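You operate a simulated robot arm through the tools that you are given. There is no shell and no other tool. Be economical: measure what you need, move in short steps, check, and stop when the job is done.

You are at the controls of a simulated two-armed robot. One attempt, no reset.

TASK
First slide the door sign to SHUT, then bolt the door and switch off the back and vats lights.
Fine: the aisle and till lights stay on.

The check looks at the end state, three seconds after you hand in, the way a careful person would. Anything else that was tipped, shoved, dropped, spilled or broken makes it a failure.

THE ROBOT
Two 7-joint arms with fingered hands on one trunk, on a base that drives. Base frame: it is fixed to the floor where the robot stands at the start and does not move with it; the origin is under the middle of the robot, x ahead of it, y to its left, z up. Lengths are in cm, angles in rad, forces in N, time in s.
The left shoulder is at the start at [2.4, 17.3, 145.6], the right one opposite. With the tool pointing down near the work surface each hand reaches from about 10 to 72 cm from the robot's upright axis, wherever it stands, measured 20 degrees to its own side. Places, roughly: aisle light switch [-10, 60, 120]; back light switch [0, 50, 120]; door bolt [10, 40, 140]; sign cover [40, 0, 140]; till light switch [-10, 60, 110]; vats light switch [0, 50, 110]. Payload 3.5 kg a hand.
The TCP of each hand is the grasp point between the finger pads, 3 cm short of the fingertips. In the tool frame z runs along the fingers and y along their closing line. The gripper opens to 10.4 cm. The gripper's body begins 3.5 cm behind the TCP. The gripper is a hand of 3 fingers: y runs from the thumb to the fingers, the wrist lies at [-1.5, -10.4, -17.8] in the tool frame, and closing takes about 1.5 s.
Orientation is told as [roll, pitch, yaw] about the base's x, y, z axes, in that order, counted from this pose: with the fingers straight down and the wrist toward the robot, the tool's x, y and z point along [0, 1, 0], [1, 0, 0] and [0, 0, -1] of the base frame.

THE INTERFACE
- The arms move only by the tool jog_arm. It takes "left_deltas", "right_deltas" or both (then of equal length, played together; a hand with none holds still); each is a list of rows, each an object of numbers (a shift or turn left out is 0, a gripper value left out holds the last): "x", "y", "z": the shift along the base's x, y, z in cm; "rx", "ry", "rz": the turn, a rotation vector about the base's x, y, z in rad. In form: [{"x": .., "y": .., "z": .., "rx": .., "ry": .., "rz": ..}, ...]. A call has 1 to 20 rows; each row is the pose to reach, as a shift and turn from the pose commanded when the call began. "left_fingers" and "right_fingers" are, for a hand that has rows, the finger opening in cm, from 0 to 10.4, set as the call begins (left out, the last holds). A row lasts 0.2 s, in which the tool goes at most 5 cm and 0.15 rad; a call with a longer step from one row to the next is refused whole, and so is a gripper value outside its range. Where a pose cannot be reached the arm comes as near as it can. A force on the tool above 40 N (or 10 N above the force at the start of the call, whichever is more), or a blocked arm, ends the call early, and 0.2 s more pass. The fingers move at their own pace (about 7.2 cm/s each) and stop on an object; they squeeze with about 24 N. The grip force told is the motor's: it shows also when the fingers shut on nothing. Time passes only in rows, and 0.2 s behind the last, so rows that repeat a pose let the fingers close. The reply holds the time, the measured pose of the TCP, the force on the tool along the base axes, the opening and the grip force, in the units named above and with some noise, with the torque about the TCP (base axes, N m) and any sound that the robot's microphone picked up, and new pictures: "views" is both (left out), scene, wrist or none (wrist: the cameras of the hands that moved).
- Cameras (640 x 400 px; columns grow to the right, rows downward): "scene" is now at [7.87, 4.25, 165.03]; the picture's right is [0.42, -0.91, 0.00], its down [-0.37, -0.17, -0.91] and it looks along [0.83, 0.38, -0.41] (base axes); focal length 214 px, centre (320, 200). "left" rides on the left gripper at [-6.4, -9.4, -11.7] in its tool frame; the picture's right is [-0.72, -0.33, 0.61], its down [0.64, -0.65, 0.40] and it looks along [0.27, 0.68, 0.68] (tool axes); focal length 238 px, centre (320, 200). "right" rides on the right gripper at [6.4, -9.4, -11.7] in its tool frame; the picture's right is [-0.72, 0.33, -0.61], its down [-0.64, -0.65, 0.40] and it looks along [-0.27, 0.68, 0.68] (tool axes); focal length 238 px, centre (320, 200). There is no depth. A picture from a camera that has moved, and an enlarged one, comes with that camera's place and axes in the base frame and with its lens. The place of the scene camera against the robot may be out by one fixed shift of up to 2.5 cm in any direction.
- lift_body(by): slides the trunk up (or, below 0, down) by that many cm; the arms and the scene camera ride with it, the base frame stays. It gives what a move gives, with no picture.
- roll_base(legs): drives the robot by 1 to 6 legs, each [ahead, left, turn to the left] in cm, cm and rad, along the robot's own axes; the way and the turn of a leg run together, so that a leg with both is an arc; at most 150 cm and 3.142 rad a leg. The arms and the cameras ride along, it lands a little off, and it stops where it bumps. It gives what a move gives, and a new picture of the scene camera.
- curl_fingers(index, middle, thumb_bend, thumb_turn, hand): sets how far each is bent, from 0 (flat) to 100 (curled in); at 30 the hand is open as for a grip, at 70 the pads meet at the TCP. One left out holds its place. A second passes; each finger stops where it meets its share of the squeeze, and holds until it gets a number again. A gripper value or a shape takes the hand back. It gives what a move gives, with no picture; readings hold the bend of each and the force on the fingers (four entries, about 0 where the hand has none), thumb and palm. thumb_turn goes from beside the hand (0) to across from the fingers (100), as for a grip.
- preshape(shape, hand): the hand has 3 fingers and takes this shape, open, in about a second: jaw (thumb against the fingers, like two jaws); tri (thumb and two fingers); tip (a fingertip pinch); poke (one finger out to press); point (the index stretched); flat (the hand flat); cup (the hand cupped); fist (a fist). The gripper value then closes the fingers along that shape, each until it touches; the sizes above hold for jaw. It gives what a move gives, with no picture.
- head_to(pan, tilt): turns the head with the scene camera to pan (to the left, within 1.501 rad either way) and tilt (down, from -0.506 to 1.204), counted from straight ahead of the robot. It gives what a move gives, and a new picture of the scene camera.
- enlarge(camera, box): a new picture of the part [left, top, right, bottom] of that camera's present view, enlarged. No time passes.
- sign_off(): hands the job in; it is judged then, once.

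Go step by step. Nothing tells you exact positions but the pictures and the camera data: compare them with the known pose of the tool, close in by small moves and look again before you grip or let go. The budget is 120 turns and 260 pictures, counting those below and the enlarged ones. Unless the task says otherwise, let go and move clear before handing in, and close with one line.

The tools are called after ">>>" by a JSON object that holds its "op" and its "data". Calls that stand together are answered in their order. jog_arm: Moves the arms, as the interface text tells. Its arguments: {"type":"object","properties":{"left_deltas":{"type":"array","items":{"type":"object","properties":{"x":{"type":"number"},"y":{"type":"number"},"z":{"type":"number"},"rx":{"type":"number"},"ry":{"type":"number"},"rz":{"type":"number"}}}},"left_fingers":{"type":"number"},"right_deltas":{"type":"array","items":{"type":"object","properties":{"x":{"type":"number"},"y":{"type":"number"},"z":{"type":"number"},"rx":{"type":"number"},"ry":{"type":"number"},"rz":{"type":"number"}}}},"right_fingers":{"type":"number"},"views":{"type":"string","enum":["both","scene","wrist","none"]}},"required":[]} The other tools are called the same way: lift_body (by) slides the trunk up or down; preshape (shape, hand) gives the hand a shape; curl_fingers (index, middle, thumb_bend, thumb_turn, hand) moves the fingers one by one; roll_base (legs) drives the base; head_to (pan, tilt) turns the head that bears the scene camera; enlarge (camera, box) takes an enlarged picture of a part of a camera's view; sign_off () hands the job in.

At the start:

```text
time_s: 0.0
left_position: [16.92, 22.8, 100.0]
left_orientation: [-0.002, 0.0, 0.0]
left_contact_force: [-0.2, 0.5, -0.2]
left_wrist_torque: [0.0, 0.0, -0.02]
left_width: 10.37
left_grip_force: 0.1
left_shape: jaw
left_bend: [30.0, 30.0, 30.0, 98.0]
left_finger forces: [0.0, 0.1, 0.0, 0.0, 0.0, 0.1]
right_position: [28.0, 4.69, 167.99]
right_orientation: [0.002, 0.001, -0.003]
right_contact_force: [0.4, 0.7, 0.2]
right_wrist_torque: [-0.01, -0.02, 0.03]
right_width: 10.38
right_grip_force: 0.1
right_shape: jaw
right_bend: [30.0, 30.0, 30.0, 98.0]
right_finger forces: [0.0, 0.0, 0.0, 0.0, 0.0, 0.0]
trunk travel left (down, up): [-55.0, 20.4]
robot x, y, heading: [-0.23, 0.05, -0.0]
head pan, tilt: [0.433, 0.424]
```

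scene: 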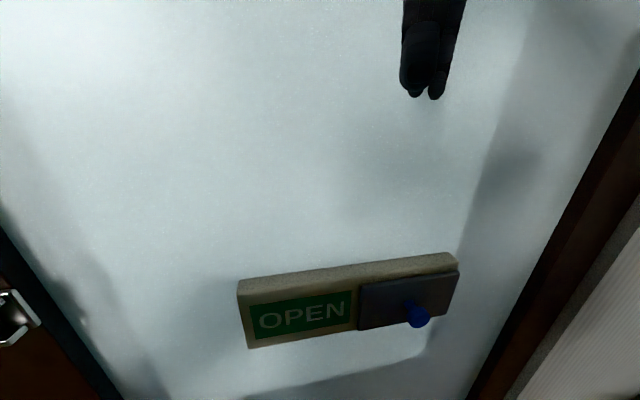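
right: 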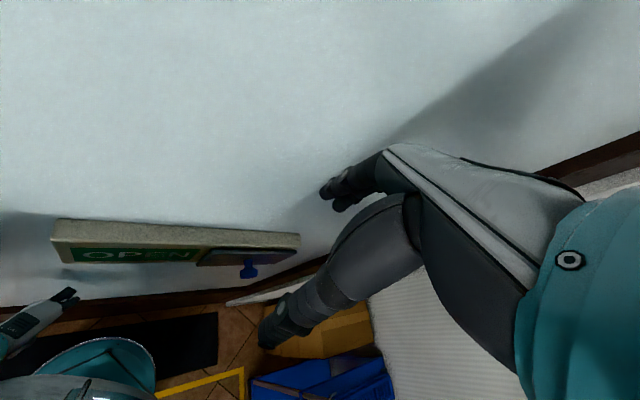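
left: 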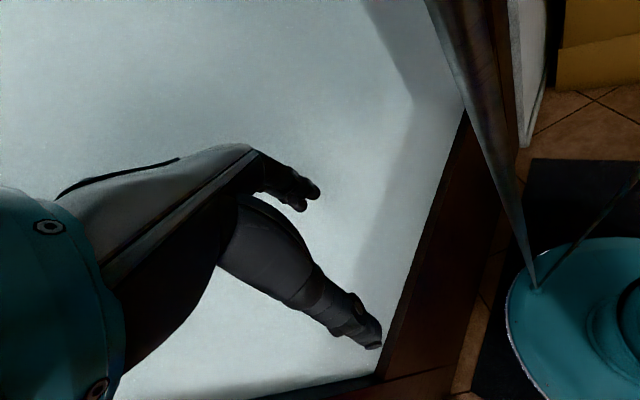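

The sign with its sliding cover (blue knob) is on the glass door and currently reads OPEN, with the cover on the right. I'll look around first to find the bolt and the switches.

>>> {"op": "head_to", "data": {"pan": 1.0, "tilt": 0.5}}

>>> {"op": "head_to", "data": {"pan": 1.45, "tilt": 0.6}}

>>> {"op": "head_to", "data": {"pan": 0.2, "tilt": 0.6}}

```text
time_s: 1.0
left_position: [16.91, 22.78, 100.05]
left_orientation: [0.0, -0.001, 0.001]
left_contact_force: [0.3, 0.3, 0.7]
left_wrist_torque: [0.03, 0.01, -0.02]
left_width: 10.36
left_grip_force: 0.0
left_shape: jaw
left_bend: [30.0, 30.0, 30.0, 98.0]
left_finger forces: [0.1, 0.0, 0.1, 0.0, 0.0, 0.0]
right_position: [27.96, 4.54, 167.98]
right_orientation: [0.001, -0.001, -0.002]
right_contact_force: [0.3, -0.2, -1.0]
right_wrist_torque: [-0.02, 0.03, -0.01]
right_width: 10.37
right_grip_force: 0.1
right_shape: jaw
right_bend: [30.0, 30.0, 30.0, 98.0]
right_finger forces: [0.1, 0.0, 0.0, 0.0, 0.0, 0.1]
trunk travel left (down, up): [-55.0, 20.4]
robot x, y, heading: [0.11, 0.01, -0.0]
head pan, tilt: [1.0, 0.499]
camera scene: at [4.41, 8.03, 164.34], right [0.84, -0.54, 0.0], down [-0.26, -0.4, -0.88], along [0.47, 0.74, -0.48], focal length 214 px, centre (320, 200)
```

scene: 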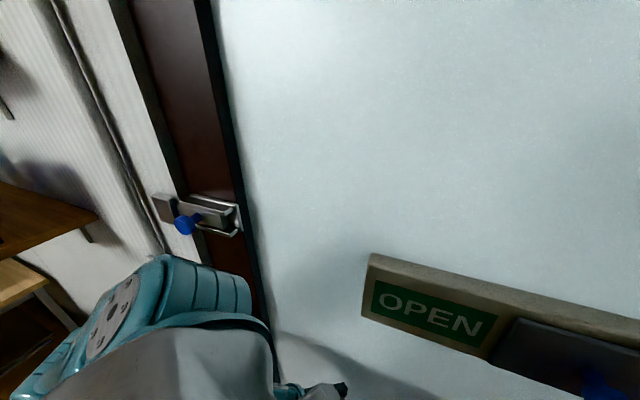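

```text
time_s: 1.9
left_position: [16.99, 22.88, 99.94]
left_orientation: [0.0, 0.001, 0.001]
left_contact_force: [-0.8, -1.3, -0.4]
left_wrist_torque: [0.03, 0.01, 0.03]
left_width: 10.36
left_grip_force: 0.0
left_shape: jaw
left_bend: [30.0, 30.0, 30.0, 98.0]
left_finger forces: [0.1, 0.0, 0.1, 0.0, 0.0, 0.0]
right_position: [27.92, 4.48, 168.01]
right_orientation: [0.002, -0.002, -0.002]
right_contact_force: [0.8, 0.7, 0.3]
right_wrist_torque: [0.0, 0.01, -0.03]
right_width: 10.35
right_grip_force: 0.0
right_shape: jaw
right_bend: [30.0, 30.0, 30.0, 98.0]
right_finger forces: [0.0, 0.1, 0.1, 0.0, 0.1, 0.0]
trunk travel left (down, up): [-55.0, 20.4]
robot x, y, heading: [-0.12, 0.11, 0.003]
head pan, tilt: [1.45, 0.6]
camera scene: at [0.56, 9.15, 163.43], right [0.99, -0.12, 0.0], down [-0.07, -0.56, -0.83], along [0.1, 0.82, -0.56], focal length 214 px, centre (320, 200)
```

scene: 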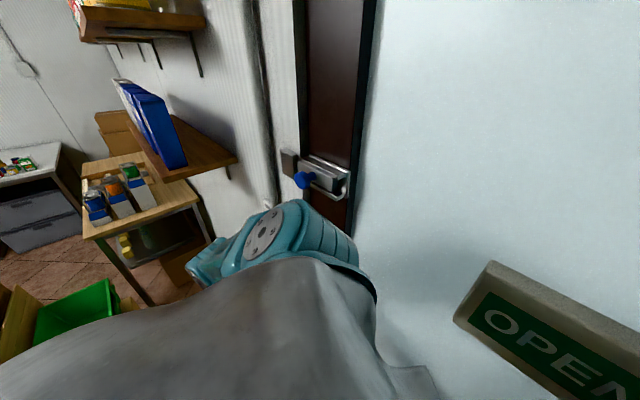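

```text
time_s: 3.3
left_position: [16.85, 22.73, 100.0]
left_orientation: [0.001, 0.0, 0.0]
left_contact_force: [-0.2, 0.3, -0.5]
left_wrist_torque: [0.0, 0.0, -0.02]
left_width: 10.33
left_grip_force: 0.1
left_shape: jaw
left_bend: [30.0, 30.0, 30.0, 98.0]
left_finger forces: [0.1, 0.0, 0.0, 0.1, 0.1, 0.0]
right_position: [28.03, 4.54, 168.05]
right_orientation: [0.002, 0.001, -0.003]
right_contact_force: [0.6, -0.4, -0.1]
right_wrist_torque: [0.01, -0.02, -0.02]
right_width: 10.36
right_grip_force: 0.1
right_shape: jaw
right_bend: [30.0, 30.0, 30.0, 98.0]
right_finger forces: [0.1, 0.0, 0.1, 0.1, 0.0, 0.0]
trunk travel left (down, up): [-55.0, 20.4]
robot x, y, heading: [0.3, -0.01, 0.001]
head pan, tilt: [0.201, 0.6]
camera scene: at [8.14, 2.15, 163.43], right [0.2, -0.98, 0.0], down [-0.55, -0.11, -0.83], along [0.81, 0.17, -0.56], focal length 214 px, centre (320, 200)
```

scene: 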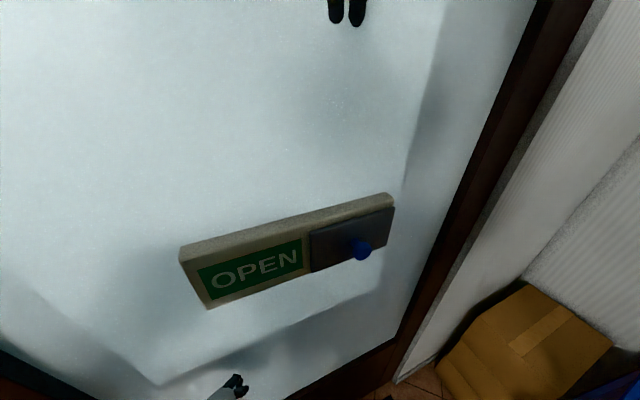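

The sign cover's knob is at about (39, 0, 131) and the bolt at about (2, 41, 146). The switches are probably hidden behind the left arm, so I'll get closer looks at the bolt and check the space around the base.

>>> {"op": "head_to", "data": {"pan": -1.4, "tilt": 0.9}}

>>> {"op": "head_to", "data": {"pan": 1.2, "tilt": 0.55}}

>>> {"op": "enlarge", "data": {"camera": "scene", "box": [180, 130, 340, 260]}}

```text
time_s: 5.0
left_position: [16.95, 22.82, 100.06]
left_orientation: [0.0, 0.0, 0.001]
left_contact_force: [0.8, 0.5, 0.5]
left_wrist_torque: [-0.01, 0.0, 0.01]
left_width: 10.37
left_grip_force: 0.0
left_shape: jaw
left_bend: [30.0, 30.0, 30.0, 98.0]
left_finger forces: [0.0, 0.1, 0.0, 0.0, 0.0, 0.1]
right_position: [28.12, 4.58, 168.08]
right_orientation: [0.0, 0.001, -0.002]
right_contact_force: [-0.1, 0.8, 0.2]
right_wrist_torque: [-0.03, 0.0, 0.02]
right_width: 10.36
right_grip_force: 0.0
right_shape: jaw
right_bend: [30.0, 30.0, 30.0, 98.0]
right_finger forces: [0.0, 0.0, 0.0, 0.0, 0.0, 0.1]
trunk travel left (down, up): [-55.0, 20.4]
robot x, y, heading: [-0.17, 0.2, 0.007]
head pan, tilt: [-1.4, 0.901]
camera scene: at [0.78, -7.06, 160.95], right [-0.99, -0.17, 0.0], down [-0.13, 0.77, -0.62], along [0.11, -0.61, -0.78], focal length 214 px, centre (320, 200)
```

scene: 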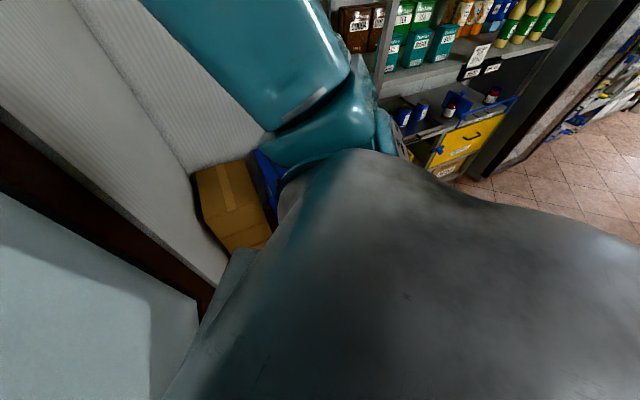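

```text
time_s: 7.3
left_position: [16.9, 22.77, 100.06]
left_orientation: [-0.001, 0.002, -0.001]
left_contact_force: [-0.9, 0.0, -0.1]
left_wrist_torque: [0.0, -0.01, -0.01]
left_width: 10.37
left_grip_force: 0.1
left_shape: jaw
left_bend: [30.0, 30.0, 30.0, 98.0]
left_finger forces: [0.0, 0.1, 0.0, 0.0, 0.0, 0.0]
right_position: [28.07, 4.65, 168.06]
right_orientation: [0.001, -0.001, -0.003]
right_contact_force: [0.7, 0.1, 0.0]
right_wrist_torque: [0.02, 0.01, 0.0]
right_width: 10.36
right_grip_force: 0.1
right_shape: jaw
right_bend: [30.0, 30.0, 30.0, 98.0]
right_finger forces: [0.0, 0.0, 0.0, 0.0, 0.0, 0.1]
trunk travel left (down, up): [-55.0, 20.4]
robot x, y, heading: [0.2, 0.16, -0.002]
head pan, tilt: [1.201, 0.55]
camera scene: at [2.74, 8.75, 163.88], right [0.93, -0.36, 0.0], down [-0.19, -0.49, -0.85], along [0.31, 0.79, -0.52], focal length 214 px, centre (320, 200)
```

scene: 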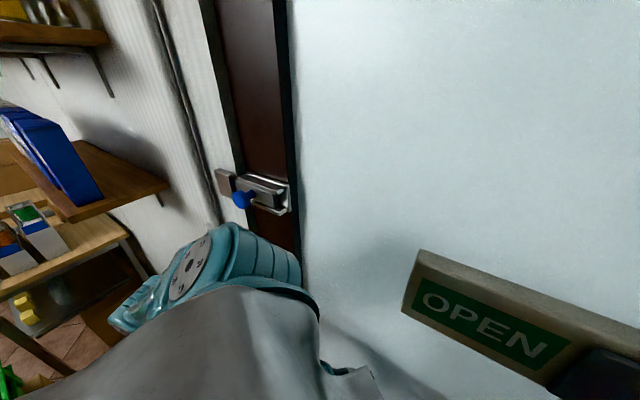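

```text
3.08 times, centred on (260, 195) of scene
camera zoom: at [2.74, 8.75, 163.88], right [0.93, -0.36, 0.0], down [-0.19, -0.49, -0.85], along [0.31, 0.79, -0.52], focal length 660 px, centre (505, 215)
```

zoom: 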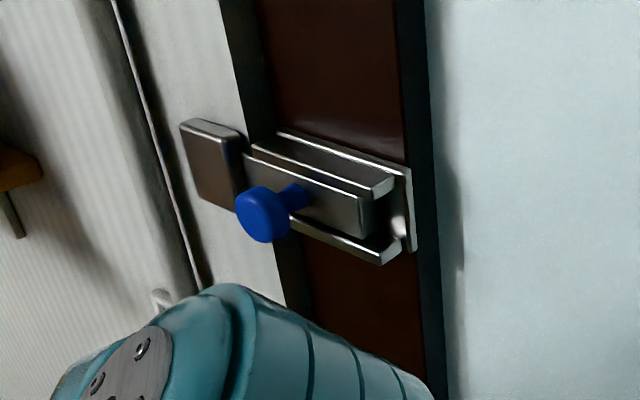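

The bolt bar is on the door stile, with its blue knob and a keeper to the left. I'll turn the robot to face the wall squarely, with the wall normal at about 0.6 rad, then look around before backing off.

>>> {"op": "roll_base", "data": {"legs": [[0, 0, 0.6]]}}

>>> {"op": "head_to", "data": {"pan": 1.5, "tilt": 0.7}}

>>> {"op": "head_to", "data": {"pan": -1.5, "tilt": 0.7}}

>>> {"op": "head_to", "data": {"pan": 0.0, "tilt": 0.6}}

```text
time_s: 9.3
left_position: [1.2, 28.4, 100.09]
left_orientation: [0.0, 0.0, 0.593]
left_contact_force: [0.0, 0.9, 0.2]
left_wrist_torque: [0.0, 0.02, 0.01]
left_width: 10.35
left_grip_force: 0.0
left_shape: jaw
left_bend: [30.0, 30.0, 30.0, 98.0]
left_finger forces: [0.0, 0.1, 0.0, 0.0, 0.0, 0.0]
right_position: [20.64, 19.46, 168.07]
right_orientation: [0.001, 0.0, 0.593]
right_contact_force: [0.4, 0.3, 0.4]
right_wrist_torque: [-0.04, 0.03, -0.01]
right_width: 10.33
right_grip_force: 0.1
right_shape: jaw
right_bend: [30.0, 30.0, 30.0, 98.0]
right_finger forces: [0.0, 0.0, 0.0, 0.0, 0.1, 0.0]
trunk travel left (down, up): [-55.0, 20.4]
robot x, y, heading: [0.02, -0.3, 0.595]
head pan, tilt: [1.201, 0.55]
camera scene: at [-2.8, 10.0, 163.88], right [0.97, 0.22, 0.0], down [0.12, -0.51, -0.85], along [-0.19, 0.83, -0.52], focal length 214 px, centre (320, 200)
```

scene: 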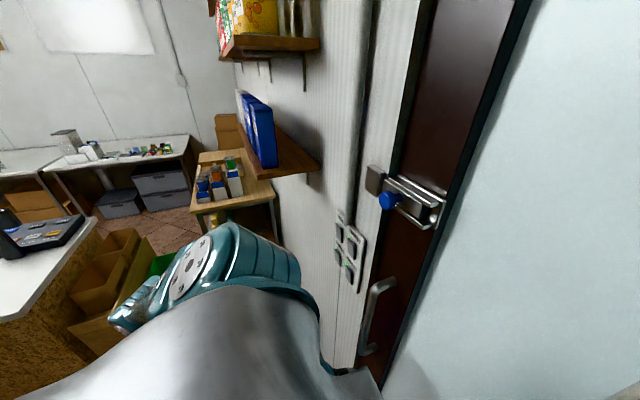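

```text
time_s: 10.2
left_position: [1.15, 28.34, 100.02]
left_orientation: [0.0, 0.001, 0.597]
left_contact_force: [-0.2, -0.8, 0.5]
left_wrist_torque: [0.03, -0.02, 0.02]
left_width: 10.39
left_grip_force: 0.0
left_shape: jaw
left_bend: [30.0, 30.0, 30.0, 98.0]
left_finger forces: [0.0, 0.0, 0.1, 0.0, 0.0, 0.0]
right_position: [20.66, 19.48, 168.03]
right_orientation: [0.0, 0.0, 0.594]
right_contact_force: [-0.6, -0.6, -0.1]
right_wrist_torque: [0.03, -0.01, -0.01]
right_width: 10.36
right_grip_force: 0.1
right_shape: jaw
right_bend: [30.0, 30.0, 30.0, 98.0]
right_finger forces: [0.0, 0.1, 0.0, 0.0, 0.0, 0.1]
trunk travel left (down, up): [-55.0, 20.4]
robot x, y, heading: [0.28, 0.28, 0.599]
head pan, tilt: [1.499, 0.7]
camera scene: at [-5.02, 8.61, 162.57], right [0.87, 0.5, 0.0], down [0.32, -0.56, -0.77], along [-0.38, 0.66, -0.64], focal length 214 px, centre (320, 200)
```

scene: 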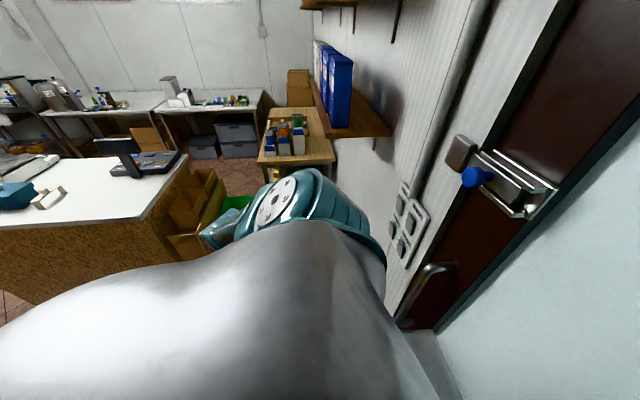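

```text
time_s: 12.8
left_position: [1.22, 28.28, 100.04]
left_orientation: [0.001, 0.001, 0.594]
left_contact_force: [0.7, -0.9, 0.3]
left_wrist_torque: [0.01, -0.01, -0.02]
left_width: 10.35
left_grip_force: 0.0
left_shape: jaw
left_bend: [30.0, 30.0, 30.0, 98.0]
left_finger forces: [0.0, 0.1, 0.0, 0.0, 0.1, 0.0]
right_position: [20.58, 19.43, 167.88]
right_orientation: [0.002, 0.001, 0.593]
right_contact_force: [-0.1, 0.3, 0.4]
right_wrist_torque: [-0.02, 0.04, 0.05]
right_width: 10.35
right_grip_force: 0.0
right_shape: jaw
right_bend: [30.0, 30.0, 30.0, 98.0]
right_finger forces: [0.0, 0.1, 0.0, 0.0, 0.0, 0.0]
trunk travel left (down, up): [-55.0, 20.4]
robot x, y, heading: [0.08, 0.13, 0.597]
head pan, tilt: [-1.499, 0.7]
camera scene: at [4.47, -5.43, 162.57], right [-0.79, -0.62, 0.0], down [-0.4, 0.51, -0.76], along [0.47, -0.6, -0.64], focal length 214 px, centre (320, 200)
```

scene: 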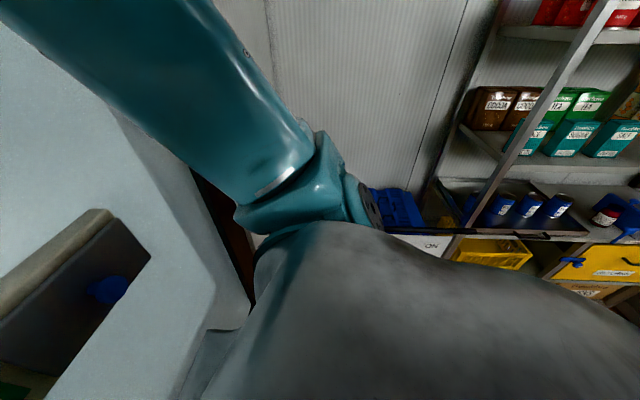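

```text
time_s: 14.3
left_position: [1.3, 28.27, 100.03]
left_orientation: [0.001, 0.0, 0.595]
left_contact_force: [0.2, -0.3, -1.4]
left_wrist_torque: [0.01, 0.0, 0.01]
left_width: 10.36
left_grip_force: 0.0
left_shape: jaw
left_bend: [30.0, 30.0, 30.0, 98.0]
left_finger forces: [0.0, 0.0, 0.0, 0.0, 0.0, 0.0]
right_position: [20.69, 19.55, 168.07]
right_orientation: [0.0, -0.001, 0.593]
right_contact_force: [-0.1, -0.3, -0.1]
right_wrist_torque: [0.0, 0.06, 0.0]
right_width: 10.36
right_grip_force: 0.0
right_shape: jaw
right_bend: [30.0, 30.0, 30.0, 98.0]
right_finger forces: [0.0, 0.0, 0.0, 0.1, 0.0, 0.0]
trunk travel left (down, up): [-55.0, 20.4]
robot x, y, heading: [0.02, -0.11, 0.594]
head pan, tilt: [0.0, 0.6]
camera scene: at [6.54, 6.19, 163.43], right [0.56, -0.83, 0.0], down [-0.47, -0.32, -0.83], along [0.68, 0.46, -0.56], focal length 214 px, centre (320, 200)
```

scene: 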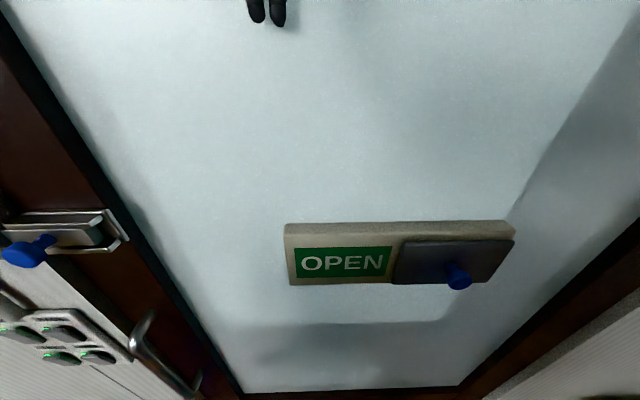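

Facing the wall I can see the sign, bolt and switch panel, and the counter is about 80 cm behind. I'll back off 18 cm to give the hands room to point at the wall.

>>> {"op": "roll_base", "data": {"legs": [[-18, 0, 0]]}}

>>> {"op": "enlarge", "data": {"camera": "scene", "box": [0, 120, 200, 320]}}

>>> {"op": "head_to", "data": {"pan": 0.6, "tilt": 0.6}}

```text
time_s: 15.9
left_position: [-13.56, 18.21, 99.92]
left_orientation: [-0.001, 0.0, 0.596]
left_contact_force: [-0.8, -0.2, 0.0]
left_wrist_torque: [-0.02, -0.02, 0.03]
left_width: 10.36
left_grip_force: 0.1
left_shape: jaw
left_bend: [30.0, 30.0, 30.0, 98.0]
left_finger forces: [0.0, 0.0, 0.0, 0.0, 0.0, 0.0]
right_position: [5.87, 9.55, 168.03]
right_orientation: [0.001, -0.001, 0.593]
right_contact_force: [0.1, -0.7, 0.8]
right_wrist_torque: [-0.01, -0.01, 0.01]
right_width: 10.39
right_grip_force: 0.1
right_shape: jaw
right_bend: [30.0, 30.0, 30.0, 98.0]
right_finger forces: [0.0, 0.0, 0.0, 0.0, 0.1, 0.1]
trunk travel left (down, up): [-55.0, 20.4]
robot x, y, heading: [-14.75, -9.99, 0.592]
head pan, tilt: [0.0, 0.6]
camera scene: at [-8.34, -3.87, 163.43], right [0.56, -0.83, 0.0], down [-0.47, -0.32, -0.83], along [0.68, 0.46, -0.56], focal length 214 px, centre (320, 200)
```

scene: 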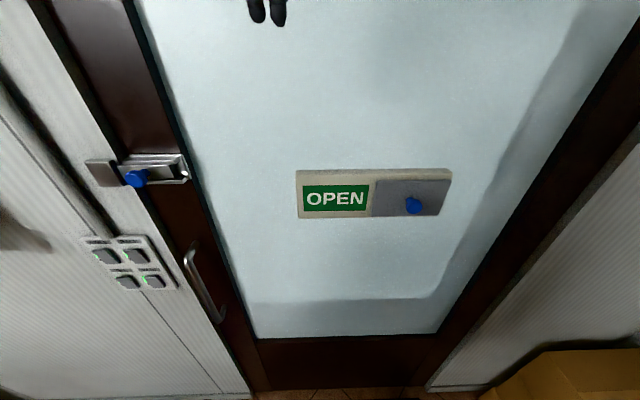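

```text
2.00 times, centred on (100, 220) of scene
camera zoom: at [-8.34, -3.87, 163.43], right [0.56, -0.83, 0.0], down [-0.47, -0.32, -0.83], along [0.68, 0.46, -0.56], focal length 429 px, centre (760, 160)
```

zoom: 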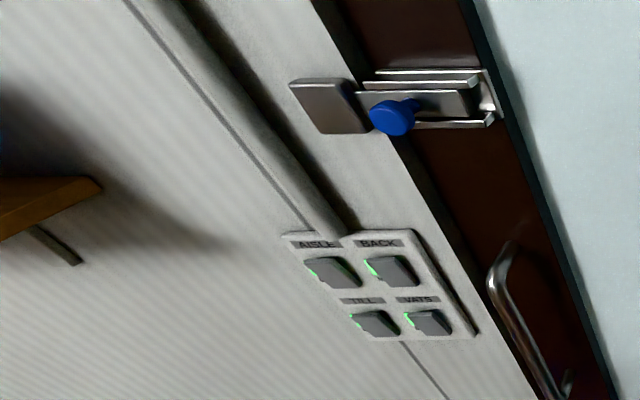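

```text
time_s: 16.9
left_position: [-13.41, 18.21, 99.9]
left_orientation: [0.001, 0.001, 0.594]
left_contact_force: [-0.4, -0.1, 0.4]
left_wrist_torque: [0.02, 0.03, 0.0]
left_width: 10.38
left_grip_force: 0.0
left_shape: jaw
left_bend: [30.0, 30.0, 30.0, 98.0]
left_finger forces: [0.0, 0.0, 0.0, 0.0, 0.0, 0.0]
right_position: [5.84, 9.32, 167.94]
right_orientation: [-0.001, -0.001, 0.592]
right_contact_force: [-0.7, 0.6, -0.6]
right_wrist_torque: [0.02, -0.04, -0.01]
right_width: 10.38
right_grip_force: 0.1
right_shape: jaw
right_bend: [30.0, 30.0, 30.0, 98.0]
right_finger forces: [0.0, 0.0, 0.1, 0.0, 0.0, 0.0]
trunk travel left (down, up): [-55.0, 20.4]
robot x, y, heading: [-14.84, -10.17, 0.601]
head pan, tilt: [0.6, 0.6]
camera scene: at [-12.4, -0.59, 163.43], right [0.93, -0.37, 0.0], down [-0.21, -0.53, -0.83], along [0.3, 0.77, -0.56], focal length 214 px, centre (320, 200)
```

scene: 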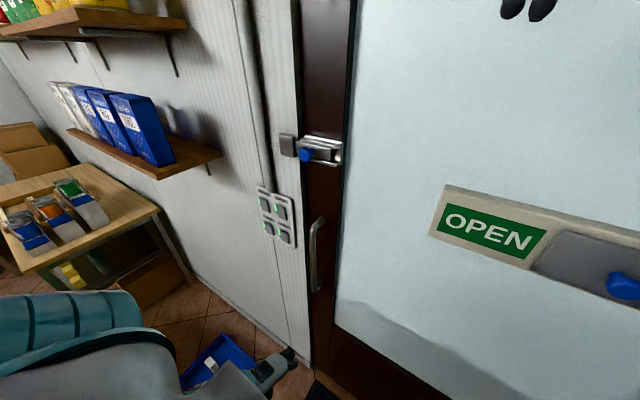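

The knob triangulates to about (34, 1, 136), and the robot now squarely faces the door. I'll bring the right hand to a pose behind and to the right of the knob, fingers closed and pointing forward.

>>> {"op": "jog_arm", "data": {"right_deltas": [{"x": 1.5, "y": -1.5, "z": -2.3, "rx": 0.063, "ry": -0.093}, {"x": 3.1, "y": -3.1, "z": -4.5, "rx": 0.127, "ry": -0.185}, {"x": 4.6, "y": -4.7, "z": -6.8, "rx": 0.19, "ry": -0.278}, {"x": 6.2, "y": -6.2, "z": -9.1, "rx": 0.254, "ry": -0.37}, {"x": 7.7, "y": -7.8, "z": -11.3, "rx": 0.317, "ry": -0.463}, {"x": 9.3, "y": -9.3, "z": -13.6, "rx": 0.381, "ry": -0.555}, {"x": 10.8, "y": -10.9, "z": -15.9, "rx": 0.444, "ry": -0.648}, {"x": 12.3, "y": -12.5, "z": -18.1, "rx": 0.507, "ry": -0.741}, {"x": 13.9, "y": -14.0, "z": -20.4, "rx": 0.571, "ry": -0.833}, {"x": 15.4, "y": -15.6, "z": -22.6, "rx": 0.634, "ry": -0.926}, {"x": 17.0, "y": -17.1, "z": -24.9, "rx": 0.698, "ry": -1.018}, {"x": 18.5, "y": -18.7, "z": -27.2, "rx": 0.761, "ry": -1.111}, {"x": 20.1, "y": -20.2, "z": -29.4, "rx": 0.825, "ry": -1.203}, {"x": 21.6, "y": -21.8, "z": -31.7, "rx": 0.888, "ry": -1.296}, {"x": 21.6, "y": -21.8, "z": -31.7, "rx": 0.888, "ry": -1.296}], "right_fingers": 0, "views": "both"}}

>>> {"op": "head_to", "data": {"pan": -0.1, "tilt": 0.5}}

```text
time_s: 20.1
left_position: [-13.47, 18.27, 100.09]
left_orientation: [0.0, 0.0, 0.594]
left_contact_force: [0.3, -1.0, 0.3]
left_wrist_torque: [0.03, -0.03, 0.0]
left_width: 10.37
left_grip_force: 0.0
left_shape: jaw
left_bend: [30.0, 30.0, 30.0, 98.0]
left_finger forces: [0.0, 0.1, 0.1, 0.0, 0.1, 0.0]
right_position: [21.88, 5.76, 153.89]
right_orientation: [1.17, -1.561, -0.567]
right_contact_force: [0.0, -0.5, 0.6]
right_wrist_torque: [0.01, 0.0, 0.01]
right_width: 0.0
right_grip_force: 23.9
right_shape: jaw
right_bend: [70.0, 70.0, 47.0, 100.0]
right_finger forces: [0.0, 0.0, 0.0, 0.0, 0.0, 0.0]
right hand out of reach, approached as far as the arm can: row 6, 7, 8, 9, 10, 11, 12, 13, 14, 15
trunk travel left (down, up): [-55.0, 20.4]
robot x, y, heading: [-14.96, -9.86, 0.596]
head pan, tilt: [0.6, 0.6]
camera scene: at [-12.35, -0.62, 163.43], right [0.93, -0.37, 0.0], down [-0.21, -0.53, -0.83], along [0.3, 0.77, -0.56], focal length 214 px, centre (320, 200)
camera right: at [8.52, 4.48, 144.55], right [-0.1, -0.94, 0.32], down [0.69, -0.3, -0.66], along [0.72, 0.16, 0.68], focal length 238 px, centre (320, 200)
```

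scene: 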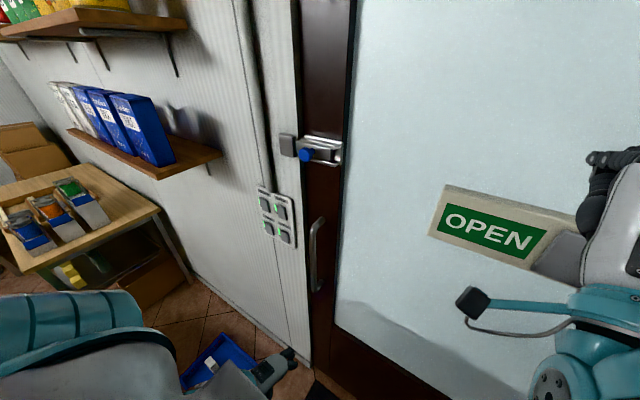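
right: 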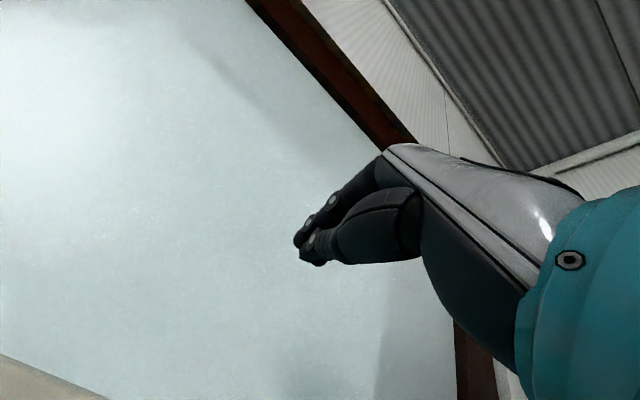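

```text
time_s: 21.1
left_position: [-13.58, 18.4, 100.02]
left_orientation: [-0.001, 0.001, 0.596]
left_contact_force: [0.2, 0.2, -0.4]
left_wrist_torque: [-0.04, -0.03, 0.01]
left_width: 10.38
left_grip_force: 0.1
left_shape: jaw
left_bend: [30.0, 30.0, 30.0, 98.0]
left_finger forces: [0.0, 0.1, 0.0, 0.0, 0.0, 0.1]
right_position: [21.9, 5.56, 153.9]
right_orientation: [1.218, -1.555, -0.621]
right_contact_force: [0.1, 0.2, -0.6]
right_wrist_torque: [0.01, 0.0, 0.0]
right_width: 0.02
right_grip_force: 23.9
right_shape: jaw
right_bend: [70.0, 70.0, 47.0, 100.0]
right_finger forces: [0.0, 0.0, 0.0, 0.0, 0.1, 0.0]
trunk travel left (down, up): [-55.0, 20.4]
robot x, y, heading: [-14.94, -10.08, 0.598]
head pan, tilt: [-0.099, 0.499]
camera scene: at [-8.71, -3.03, 164.11], right [0.64, -0.77, 0.0], down [-0.39, -0.32, -0.87], along [0.67, 0.55, -0.5], focal length 214 px, centre (320, 200)
```

scene: 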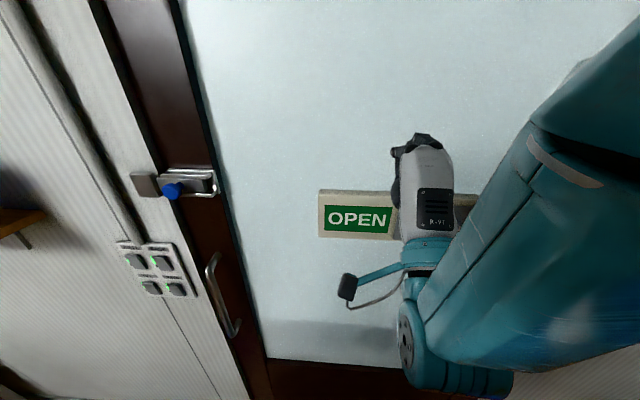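

The straight-ahead pose is too folded this close to the wall. I'll back off another 15 cm and then try again.

>>> {"op": "roll_base", "data": {"legs": [[-15, 0, 0]]}}

>>> {"op": "jog_arm", "data": {"right_deltas": [{"x": 0}], "views": "wrist"}}

```text
time_s: 22.5
left_position: [-25.89, 10.07, 100.06]
left_orientation: [-0.001, 0.0, 0.594]
left_contact_force: [0.4, 0.5, 0.3]
left_wrist_torque: [0.0, 0.0, -0.02]
left_width: 10.35
left_grip_force: 0.1
left_shape: jaw
left_bend: [30.0, 30.0, 30.0, 98.0]
left_finger forces: [0.1, 0.0, 0.0, 0.0, 0.0, 0.0]
right_position: [9.58, -2.68, 153.91]
right_orientation: [1.293, -1.552, -0.698]
right_contact_force: [-1.3, 0.0, -0.5]
right_wrist_torque: [-0.04, 0.01, 0.01]
right_width: 0.0
right_grip_force: 23.9
right_shape: jaw
right_bend: [70.0, 70.0, 47.0, 100.0]
right_finger forces: [0.0, 0.0, 0.0, 0.0, 0.0, 0.0]
trunk travel left (down, up): [-55.0, 20.4]
robot x, y, heading: [-27.11, -18.23, 0.595]
head pan, tilt: [-0.099, 0.499]
camera scene: at [-20.88, -11.38, 164.15], right [0.63, -0.78, 0.0], down [-0.39, -0.31, -0.87], along [0.67, 0.55, -0.5], focal length 214 px, centre (320, 200)
```

scene: 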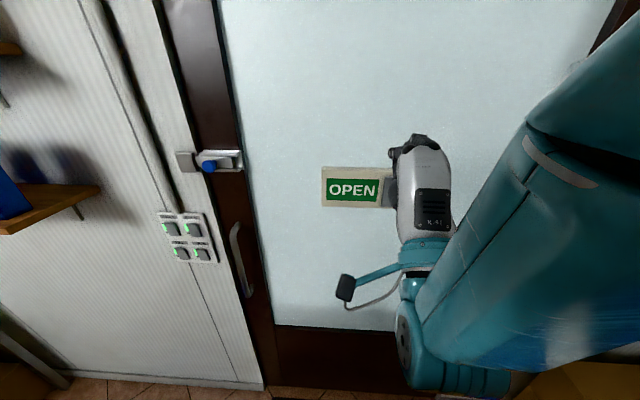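

```text
time_s: 22.9
left_position: [-25.66, 10.06, 99.94]
left_orientation: [0.002, -0.001, 0.593]
left_contact_force: [0.6, -0.1, 0.2]
left_wrist_torque: [-0.03, 0.02, -0.01]
left_width: 10.36
left_grip_force: 0.0
left_shape: jaw
left_bend: [30.0, 30.0, 30.0, 98.0]
left_finger forces: [0.1, 0.1, 0.0, 0.0, 0.0, 0.0]
right_position: [9.9, -2.75, 154.04]
right_orientation: [1.266, -1.545, -0.675]
right_contact_force: [-0.3, -0.3, 0.0]
right_wrist_torque: [-0.01, -0.01, -0.02]
right_width: 0.0
right_grip_force: 24.2
right_shape: jaw
right_bend: [70.0, 70.0, 47.0, 100.0]
right_finger forces: [0.0, 0.2, 0.0, 0.1, 0.0, 0.0]
trunk travel left (down, up): [-55.0, 20.4]
robot x, y, heading: [-26.7, -18.5, 0.597]
head pan, tilt: [-0.099, 0.499]
camera right: at [-3.39, -3.78, 144.84], right [-0.1, -0.94, 0.31], down [0.68, -0.3, -0.67], along [0.73, 0.14, 0.67], focal length 238 px, centre (320, 200)
```

right: 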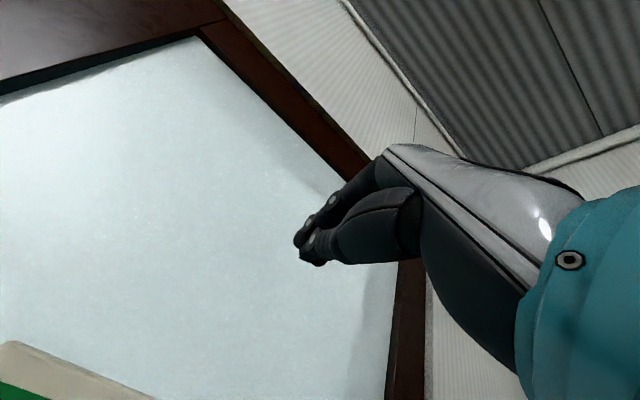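

There is room now. I'll move the right hand to the pre-approach point, right of and behind the knob.

>>> {"op": "jog_arm", "data": {"right_deltas": [{"x": 2.2, "y": -1.2, "z": -2.2}, {"x": 4.4, "y": -2.4, "z": -4.4}, {"x": 6.6, "y": -3.7, "z": -6.6}, {"x": 8.8, "y": -4.9, "z": -8.8}, {"x": 11.0, "y": -6.1, "z": -11.0}, {"x": 13.1, "y": -7.3, "z": -13.2}, {"x": 15.3, "y": -8.5, "z": -15.5}, {"x": 17.5, "y": -9.75, "z": -17.7}, {"x": 17.5, "y": -9.75, "z": -17.7}]}}

```text
time_s: 24.9
left_position: [-25.72, 10.05, 100.12]
left_orientation: [-0.001, -0.001, 0.594]
left_contact_force: [-0.8, 0.3, -0.4]
left_wrist_torque: [0.01, -0.04, 0.01]
left_width: 10.36
left_grip_force: 0.0
left_shape: jaw
left_bend: [30.0, 30.0, 30.0, 98.0]
left_finger forces: [0.0, 0.0, 0.1, 0.0, 0.0, 0.0]
right_position: [9.93, -2.78, 154.1]
right_orientation: [1.374, -1.542, -0.782]
right_contact_force: [0.7, 0.4, -0.3]
right_wrist_torque: [0.01, -0.01, -0.02]
right_width: 0.0
right_grip_force: 23.5
right_shape: jaw
right_bend: [70.0, 70.0, 47.0, 100.0]
right_finger forces: [0.0, 0.0, 0.0, 0.0, 0.0, 0.1]
right hand out of reach, approached as far as the arm can: row 1, 2, 3, 4, 5, 6, 7, 8, 9
trunk travel left (down, up): [-55.0, 20.4]
robot x, y, heading: [-27.28, -18.57, 0.593]
head pan, tilt: [-0.099, 0.499]
camera scene: at [-20.49, -11.86, 164.25], right [0.58, -0.82, 0.0], down [-0.4, -0.28, -0.87], along [0.71, 0.5, -0.49], focal length 214 px, centre (320, 200)
camera right: at [-3.53, -3.85, 144.95], right [-0.1, -0.95, 0.31], down [0.68, -0.29, -0.67], along [0.73, 0.14, 0.67], focal length 238 px, centre (320, 200)
```

scene: 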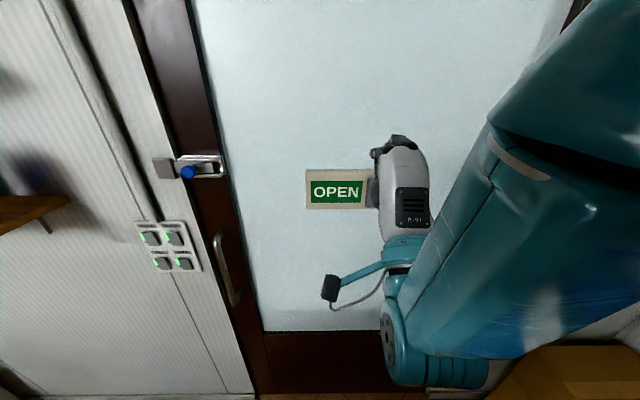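
right: 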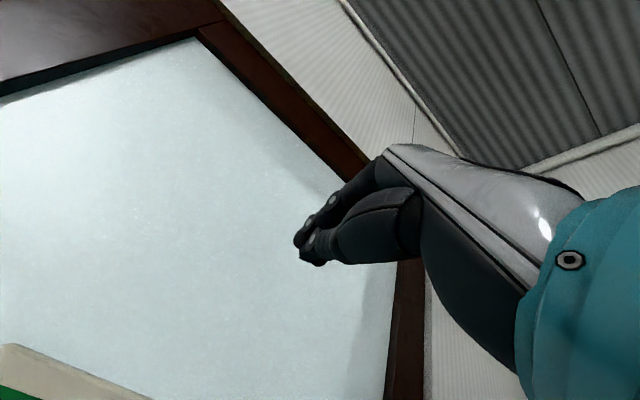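

The arm looks stuck at a wrist limit with the fingers level. I'll pitch the fingers back down by about 0.6 rad to see if it frees up.

>>> {"op": "jog_arm", "data": {"right_deltas": [{"rx": -0.084, "ry": 0.124}, {"rx": -0.168, "ry": 0.248}, {"rx": -0.252, "ry": 0.372}, {"rx": -0.337, "ry": 0.496}, {"rx": -0.337, "ry": 0.496}, {"rx": -0.337, "ry": 0.496}]}}

```text
time_s: 26.3
left_position: [-25.77, 10.02, 100.08]
left_orientation: [0.0, 0.0, 0.592]
left_contact_force: [0.1, -0.4, -0.1]
left_wrist_torque: [0.02, 0.0, -0.04]
left_width: 10.33
left_grip_force: 0.0
left_shape: jaw
left_bend: [30.0, 30.0, 30.0, 98.0]
left_finger forces: [0.0, 0.1, 0.0, 0.1, 0.0, 0.0]
right_position: [9.94, -1.83, 154.45]
right_orientation: [0.024, -0.966, 0.566]
right_contact_force: [-0.3, 0.8, 0.5]
right_wrist_torque: [0.01, 0.0, 0.02]
right_width: 0.02
right_grip_force: 23.9
right_shape: jaw
right_bend: [70.0, 70.0, 47.0, 100.0]
right_finger forces: [0.0, 0.0, 0.0, 0.1, 0.1, 0.1]
trunk travel left (down, up): [-55.0, 20.4]
robot x, y, heading: [-27.0, -18.11, 0.592]
head pan, tilt: [-0.099, 0.499]
camera scene: at [-19.91, -12.81, 164.34], right [0.47, -0.88, 0.0], down [-0.42, -0.23, -0.88], along [0.77, 0.42, -0.48], focal length 214 px, centre (320, 200)
camera right: at [-6.05, -4.7, 153.37], right [0.14, -0.78, 0.61], down [0.32, -0.55, -0.78], along [0.94, 0.3, 0.17], focal length 238 px, centre (320, 200)
```

scene: 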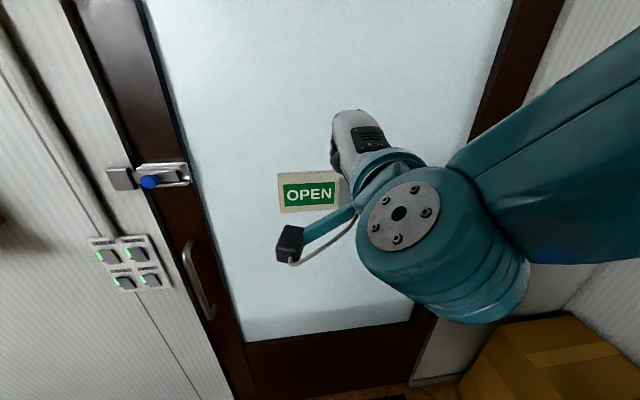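
right: 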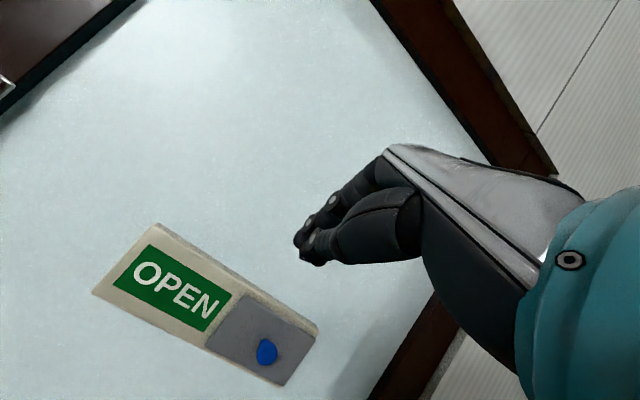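

Fingers 35° below level works, and the wrist view confirms the knob at (34.2, 0.2, 136.4). I'll move to a point about 6 cm short and 6 cm to the right of it.

>>> {"op": "jog_arm", "data": {"right_deltas": [{"x": 2.8, "y": -0.9, "z": -2.0}, {"x": 5.6, "y": -1.7, "z": -4.1}, {"x": 8.4, "y": -2.6, "z": -6.1}, {"x": 11.2, "y": -3.5, "z": -8.2}, {"x": 14.1, "y": -4.4, "z": -10.2}, {"x": 16.9, "y": -5.2, "z": -12.3}, {"x": 19.7, "y": -6.1, "z": -14.3}, {"x": 22.5, "y": -7.0, "z": -16.35}, {"x": 22.5, "y": -7.0, "z": -16.35}]}}

```text
time_s: 28.3
left_position: [-25.89, 9.98, 100.02]
left_orientation: [0.0, 0.0, 0.594]
left_contact_force: [-0.2, -0.3, 0.1]
left_wrist_torque: [-0.02, 0.0, -0.02]
left_width: 10.35
left_grip_force: 0.1
left_shape: jaw
left_bend: [30.0, 30.0, 30.0, 98.0]
left_finger forces: [0.0, 0.0, 0.1, 0.0, 0.0, 0.0]
right_position: [23.57, -1.34, 146.24]
right_orientation: [0.025, -0.961, 0.557]
right_contact_force: [0.4, 0.5, -0.5]
right_wrist_torque: [0.03, 0.0, -0.03]
right_width: 0.02
right_grip_force: 23.9
right_shape: jaw
right_bend: [70.0, 70.0, 47.0, 100.0]
right_finger forces: [0.0, 0.1, 0.1, 0.0, 0.0, 0.1]
right hand out of reach, approached as far as the arm can: row 4, 5, 6, 7, 8, 9
trunk travel left (down, up): [-55.0, 20.4]
robot x, y, heading: [-27.14, -18.83, 0.593]
head pan, tilt: [-0.099, 0.499]
camera scene: at [-20.02, -12.84, 164.35], right [0.47, -0.88, 0.0], down [-0.42, -0.23, -0.88], along [0.77, 0.42, -0.48], focal length 214 px, centre (320, 200)
camera right: at [7.6, -4.19, 145.32], right [0.13, -0.78, 0.61], down [0.31, -0.55, -0.78], along [0.94, 0.29, 0.17], focal length 238 px, centre (320, 200)
```

scene: 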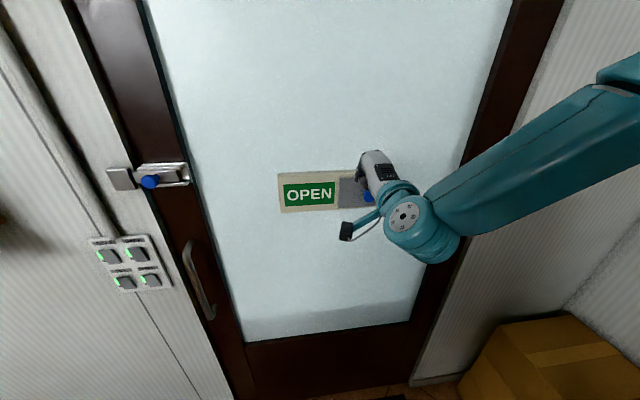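
right: 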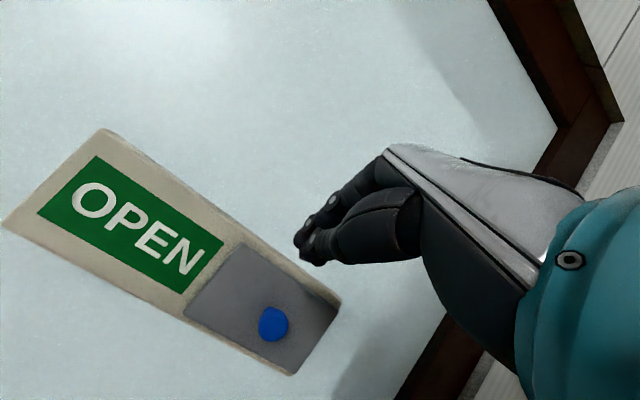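

The hand is limited sideways, not forward. I'll shift the base 12 cm right and lower the trunk 8 cm, which carries the hand to the right spot beside the knob.

>>> {"op": "roll_base", "data": {"legs": [[0, -12, 0]]}}

>>> {"op": "lift_body", "data": {"by": -8}}

>>> {"op": "jog_arm", "data": {"right_deltas": [{"x": 0}]}}

```text
time_s: 29.5
left_position: [-19.07, 0.04, 100.0]
left_orientation: [0.0, 0.0, 0.591]
left_contact_force: [-0.6, 0.6, -0.3]
left_wrist_torque: [0.03, 0.01, 0.01]
left_width: 10.35
left_grip_force: 0.1
left_shape: jaw
left_bend: [30.0, 30.0, 30.0, 98.0]
left_finger forces: [0.0, 0.0, 0.1, 0.0, 0.1, 0.0]
right_position: [30.33, -11.31, 146.31]
right_orientation: [0.022, -0.961, 0.561]
right_contact_force: [-0.3, 0.9, 0.0]
right_wrist_torque: [-0.01, -0.03, -0.04]
right_width: 0.0
right_grip_force: 23.9
right_shape: jaw
right_bend: [70.0, 70.0, 47.0, 100.0]
right_finger forces: [0.1, 0.0, 0.0, 0.0, 0.1, 0.0]
trunk travel left (down, up): [-55.0, 20.4]
robot x, y, heading: [-20.52, -28.39, 0.59]
head pan, tilt: [-0.099, 0.499]
camera scene: at [-13.21, -22.72, 164.34], right [0.47, -0.88, 0.0], down [-0.42, -0.23, -0.88], along [0.77, 0.42, -0.48], focal length 214 px, centre (320, 200)
```

scene: 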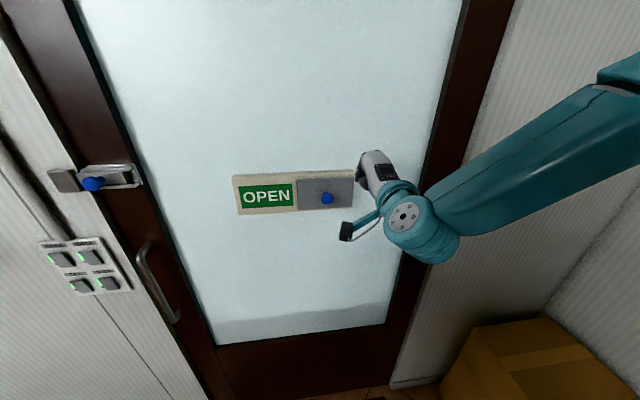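

```text
time_s: 30.7
left_position: [-19.04, -0.05, 92.06]
left_orientation: [-0.001, 0.0, 0.591]
left_contact_force: [-0.7, 0.3, -0.3]
left_wrist_torque: [0.02, 0.0, -0.03]
left_width: 10.36
left_grip_force: 0.0
left_shape: jaw
left_bend: [30.0, 30.0, 30.0, 98.0]
left_finger forces: [0.1, 0.0, 0.1, 0.0, 0.1, 0.0]
right_position: [30.42, -11.45, 138.19]
right_orientation: [0.024, -0.963, 0.559]
right_contact_force: [-0.6, -0.2, -0.2]
right_wrist_torque: [0.01, 0.03, 0.02]
right_width: 0.01
right_grip_force: 24.1
right_shape: jaw
right_bend: [70.0, 70.0, 47.0, 100.0]
right_finger forces: [0.0, 0.0, 0.0, 0.0, 0.1, 0.0]
trunk travel left (down, up): [-47.0, 28.4]
robot x, y, heading: [-20.35, -28.41, 0.586]
head pan, tilt: [-0.099, 0.499]
```

```text
time_s: 31.1
left_position: [-18.96, -0.0, 91.98]
left_orientation: [-0.001, 0.0, 0.592]
left_contact_force: [-0.1, -1.3, 0.1]
left_wrist_torque: [0.01, 0.01, 0.01]
left_width: 10.37
left_grip_force: 0.1
left_shape: jaw
left_bend: [30.0, 30.0, 30.0, 98.0]
left_finger forces: [0.0, 0.0, 0.1, 0.0, 0.0, 0.0]
right_position: [30.42, -11.43, 138.14]
right_orientation: [0.024, -0.96, 0.559]
right_contact_force: [-0.2, 0.4, -0.5]
right_wrist_torque: [0.02, 0.02, -0.03]
right_width: 0.03
right_grip_force: 23.9
right_shape: jaw
right_bend: [70.0, 70.0, 47.0, 100.0]
right_finger forces: [0.1, 0.0, 0.0, 0.1, 0.0, 0.0]
trunk travel left (down, up): [-47.0, 28.4]
robot x, y, heading: [-20.24, -28.59, 0.596]
head pan, tilt: [-0.099, 0.499]
camera scene: at [-12.39, -22.29, 156.31], right [0.47, -0.88, 0.0], down [-0.42, -0.23, -0.88], along [0.77, 0.42, -0.48], focal length 214 px, centre (320, 200)
camera right: at [14.42, -14.19, 137.3], right [0.13, -0.78, 0.61], down [0.31, -0.55, -0.78], along [0.94, 0.29, 0.17], focal length 238 px, centre (320, 200)
```

scene: 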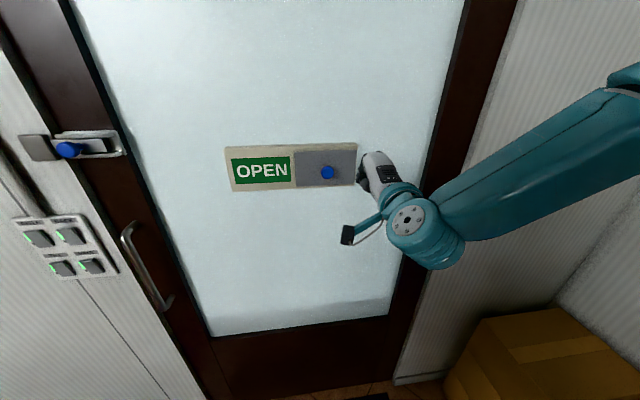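
right: 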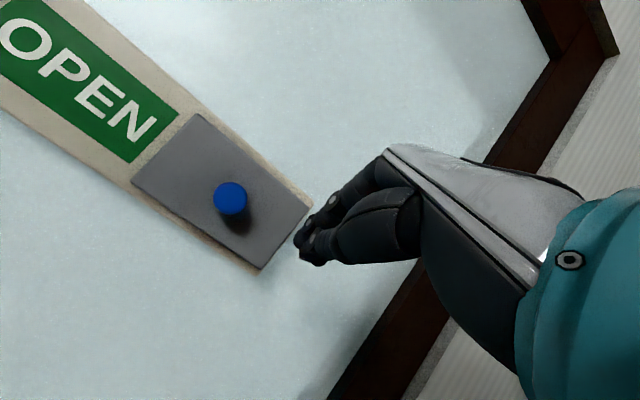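

The knob triangulates to (36.1, 0.0, 136.0), and the fingertips are now right of it and about 8 cm short. I'll go forward 9 cm and look.

>>> {"op": "jog_arm", "data": {"right_deltas": [{"x": 1.65, "y": 1.12}, {"x": 3.3, "y": 2.25}, {"x": 4.96, "y": 3.37}, {"x": 6.2, "y": 4.2}, {"x": 7.44, "y": 5.06}, {"x": 7.44, "y": 5.06}]}}

>>> {"op": "enlarge", "data": {"camera": "scene", "box": [270, 120, 430, 220]}}

```text
time_s: 32.5
left_position: [-19.02, 0.02, 92.04]
left_orientation: [0.0, -0.001, 0.592]
left_contact_force: [-0.2, 0.1, 0.2]
left_wrist_torque: [0.01, -0.01, 0.0]
left_width: 10.36
left_grip_force: 0.0
left_shape: jaw
left_bend: [30.0, 30.0, 30.0, 98.0]
left_finger forces: [0.1, 0.0, 0.0, 0.0, 0.0, 0.0]
right_position: [37.4, -5.79, 138.75]
right_orientation: [0.023, -0.955, 0.55]
right_contact_force: [0.5, -0.4, -0.4]
right_wrist_torque: [0.0, 0.01, 0.03]
right_width: 0.0
right_grip_force: 24.8
right_shape: jaw
right_bend: [70.0, 70.0, 47.0, 100.0]
right_finger forces: [0.0, 0.1, 0.1, 0.0, 0.0, 0.0]
right hand out of reach, approached as far as the arm can: row 3, 4, 5, 6
trunk travel left (down, up): [-47.0, 28.4]
robot x, y, heading: [-20.03, -28.42, 0.59]
head pan, tilt: [-0.099, 0.499]
camera scene: at [-12.43, -22.29, 156.31], right [0.47, -0.88, 0.0], down [-0.42, -0.23, -0.88], along [0.77, 0.42, -0.48], focal length 214 px, centre (320, 200)
camera right: at [21.37, -8.49, 137.97], right [0.13, -0.78, 0.61], down [0.3, -0.56, -0.77], along [0.94, 0.28, 0.16], focal length 238 px, centre (320, 200)
```

scene: 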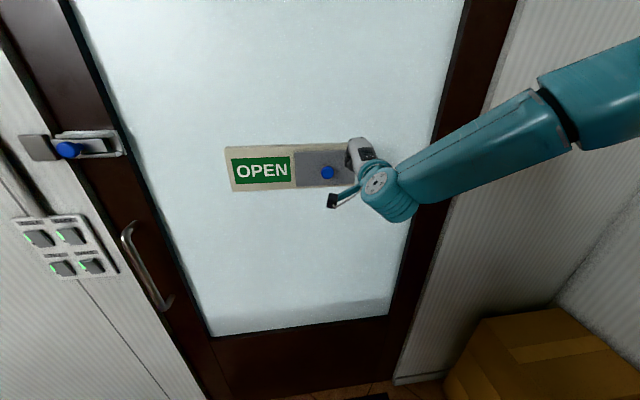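
right: 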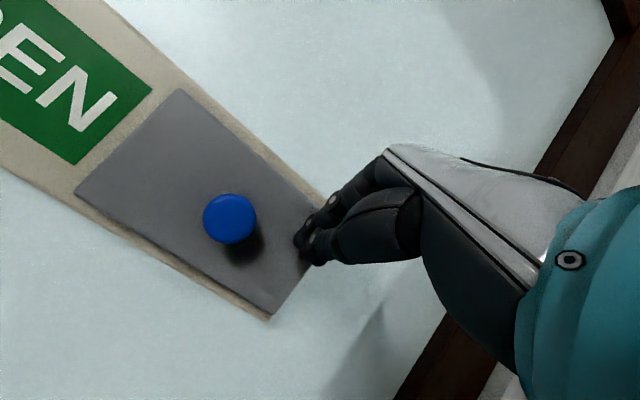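

```text
4.00 times, centred on (350, 170) of scene
camera zoom: at [-12.43, -22.29, 156.31], right [0.47, -0.88, 0.0], down [-0.42, -0.23, -0.88], along [0.77, 0.42, -0.48], focal length 858 px, centre (200, 320)
```

zoom: 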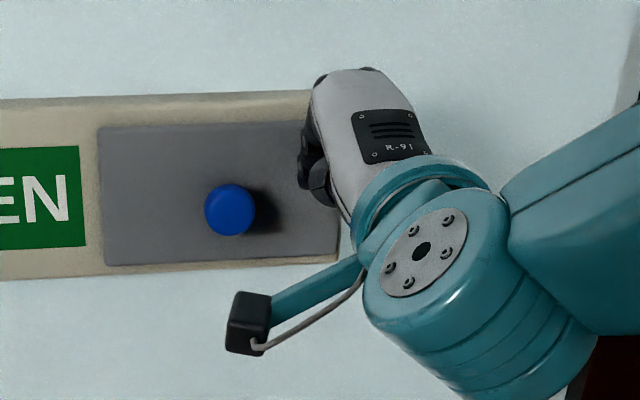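

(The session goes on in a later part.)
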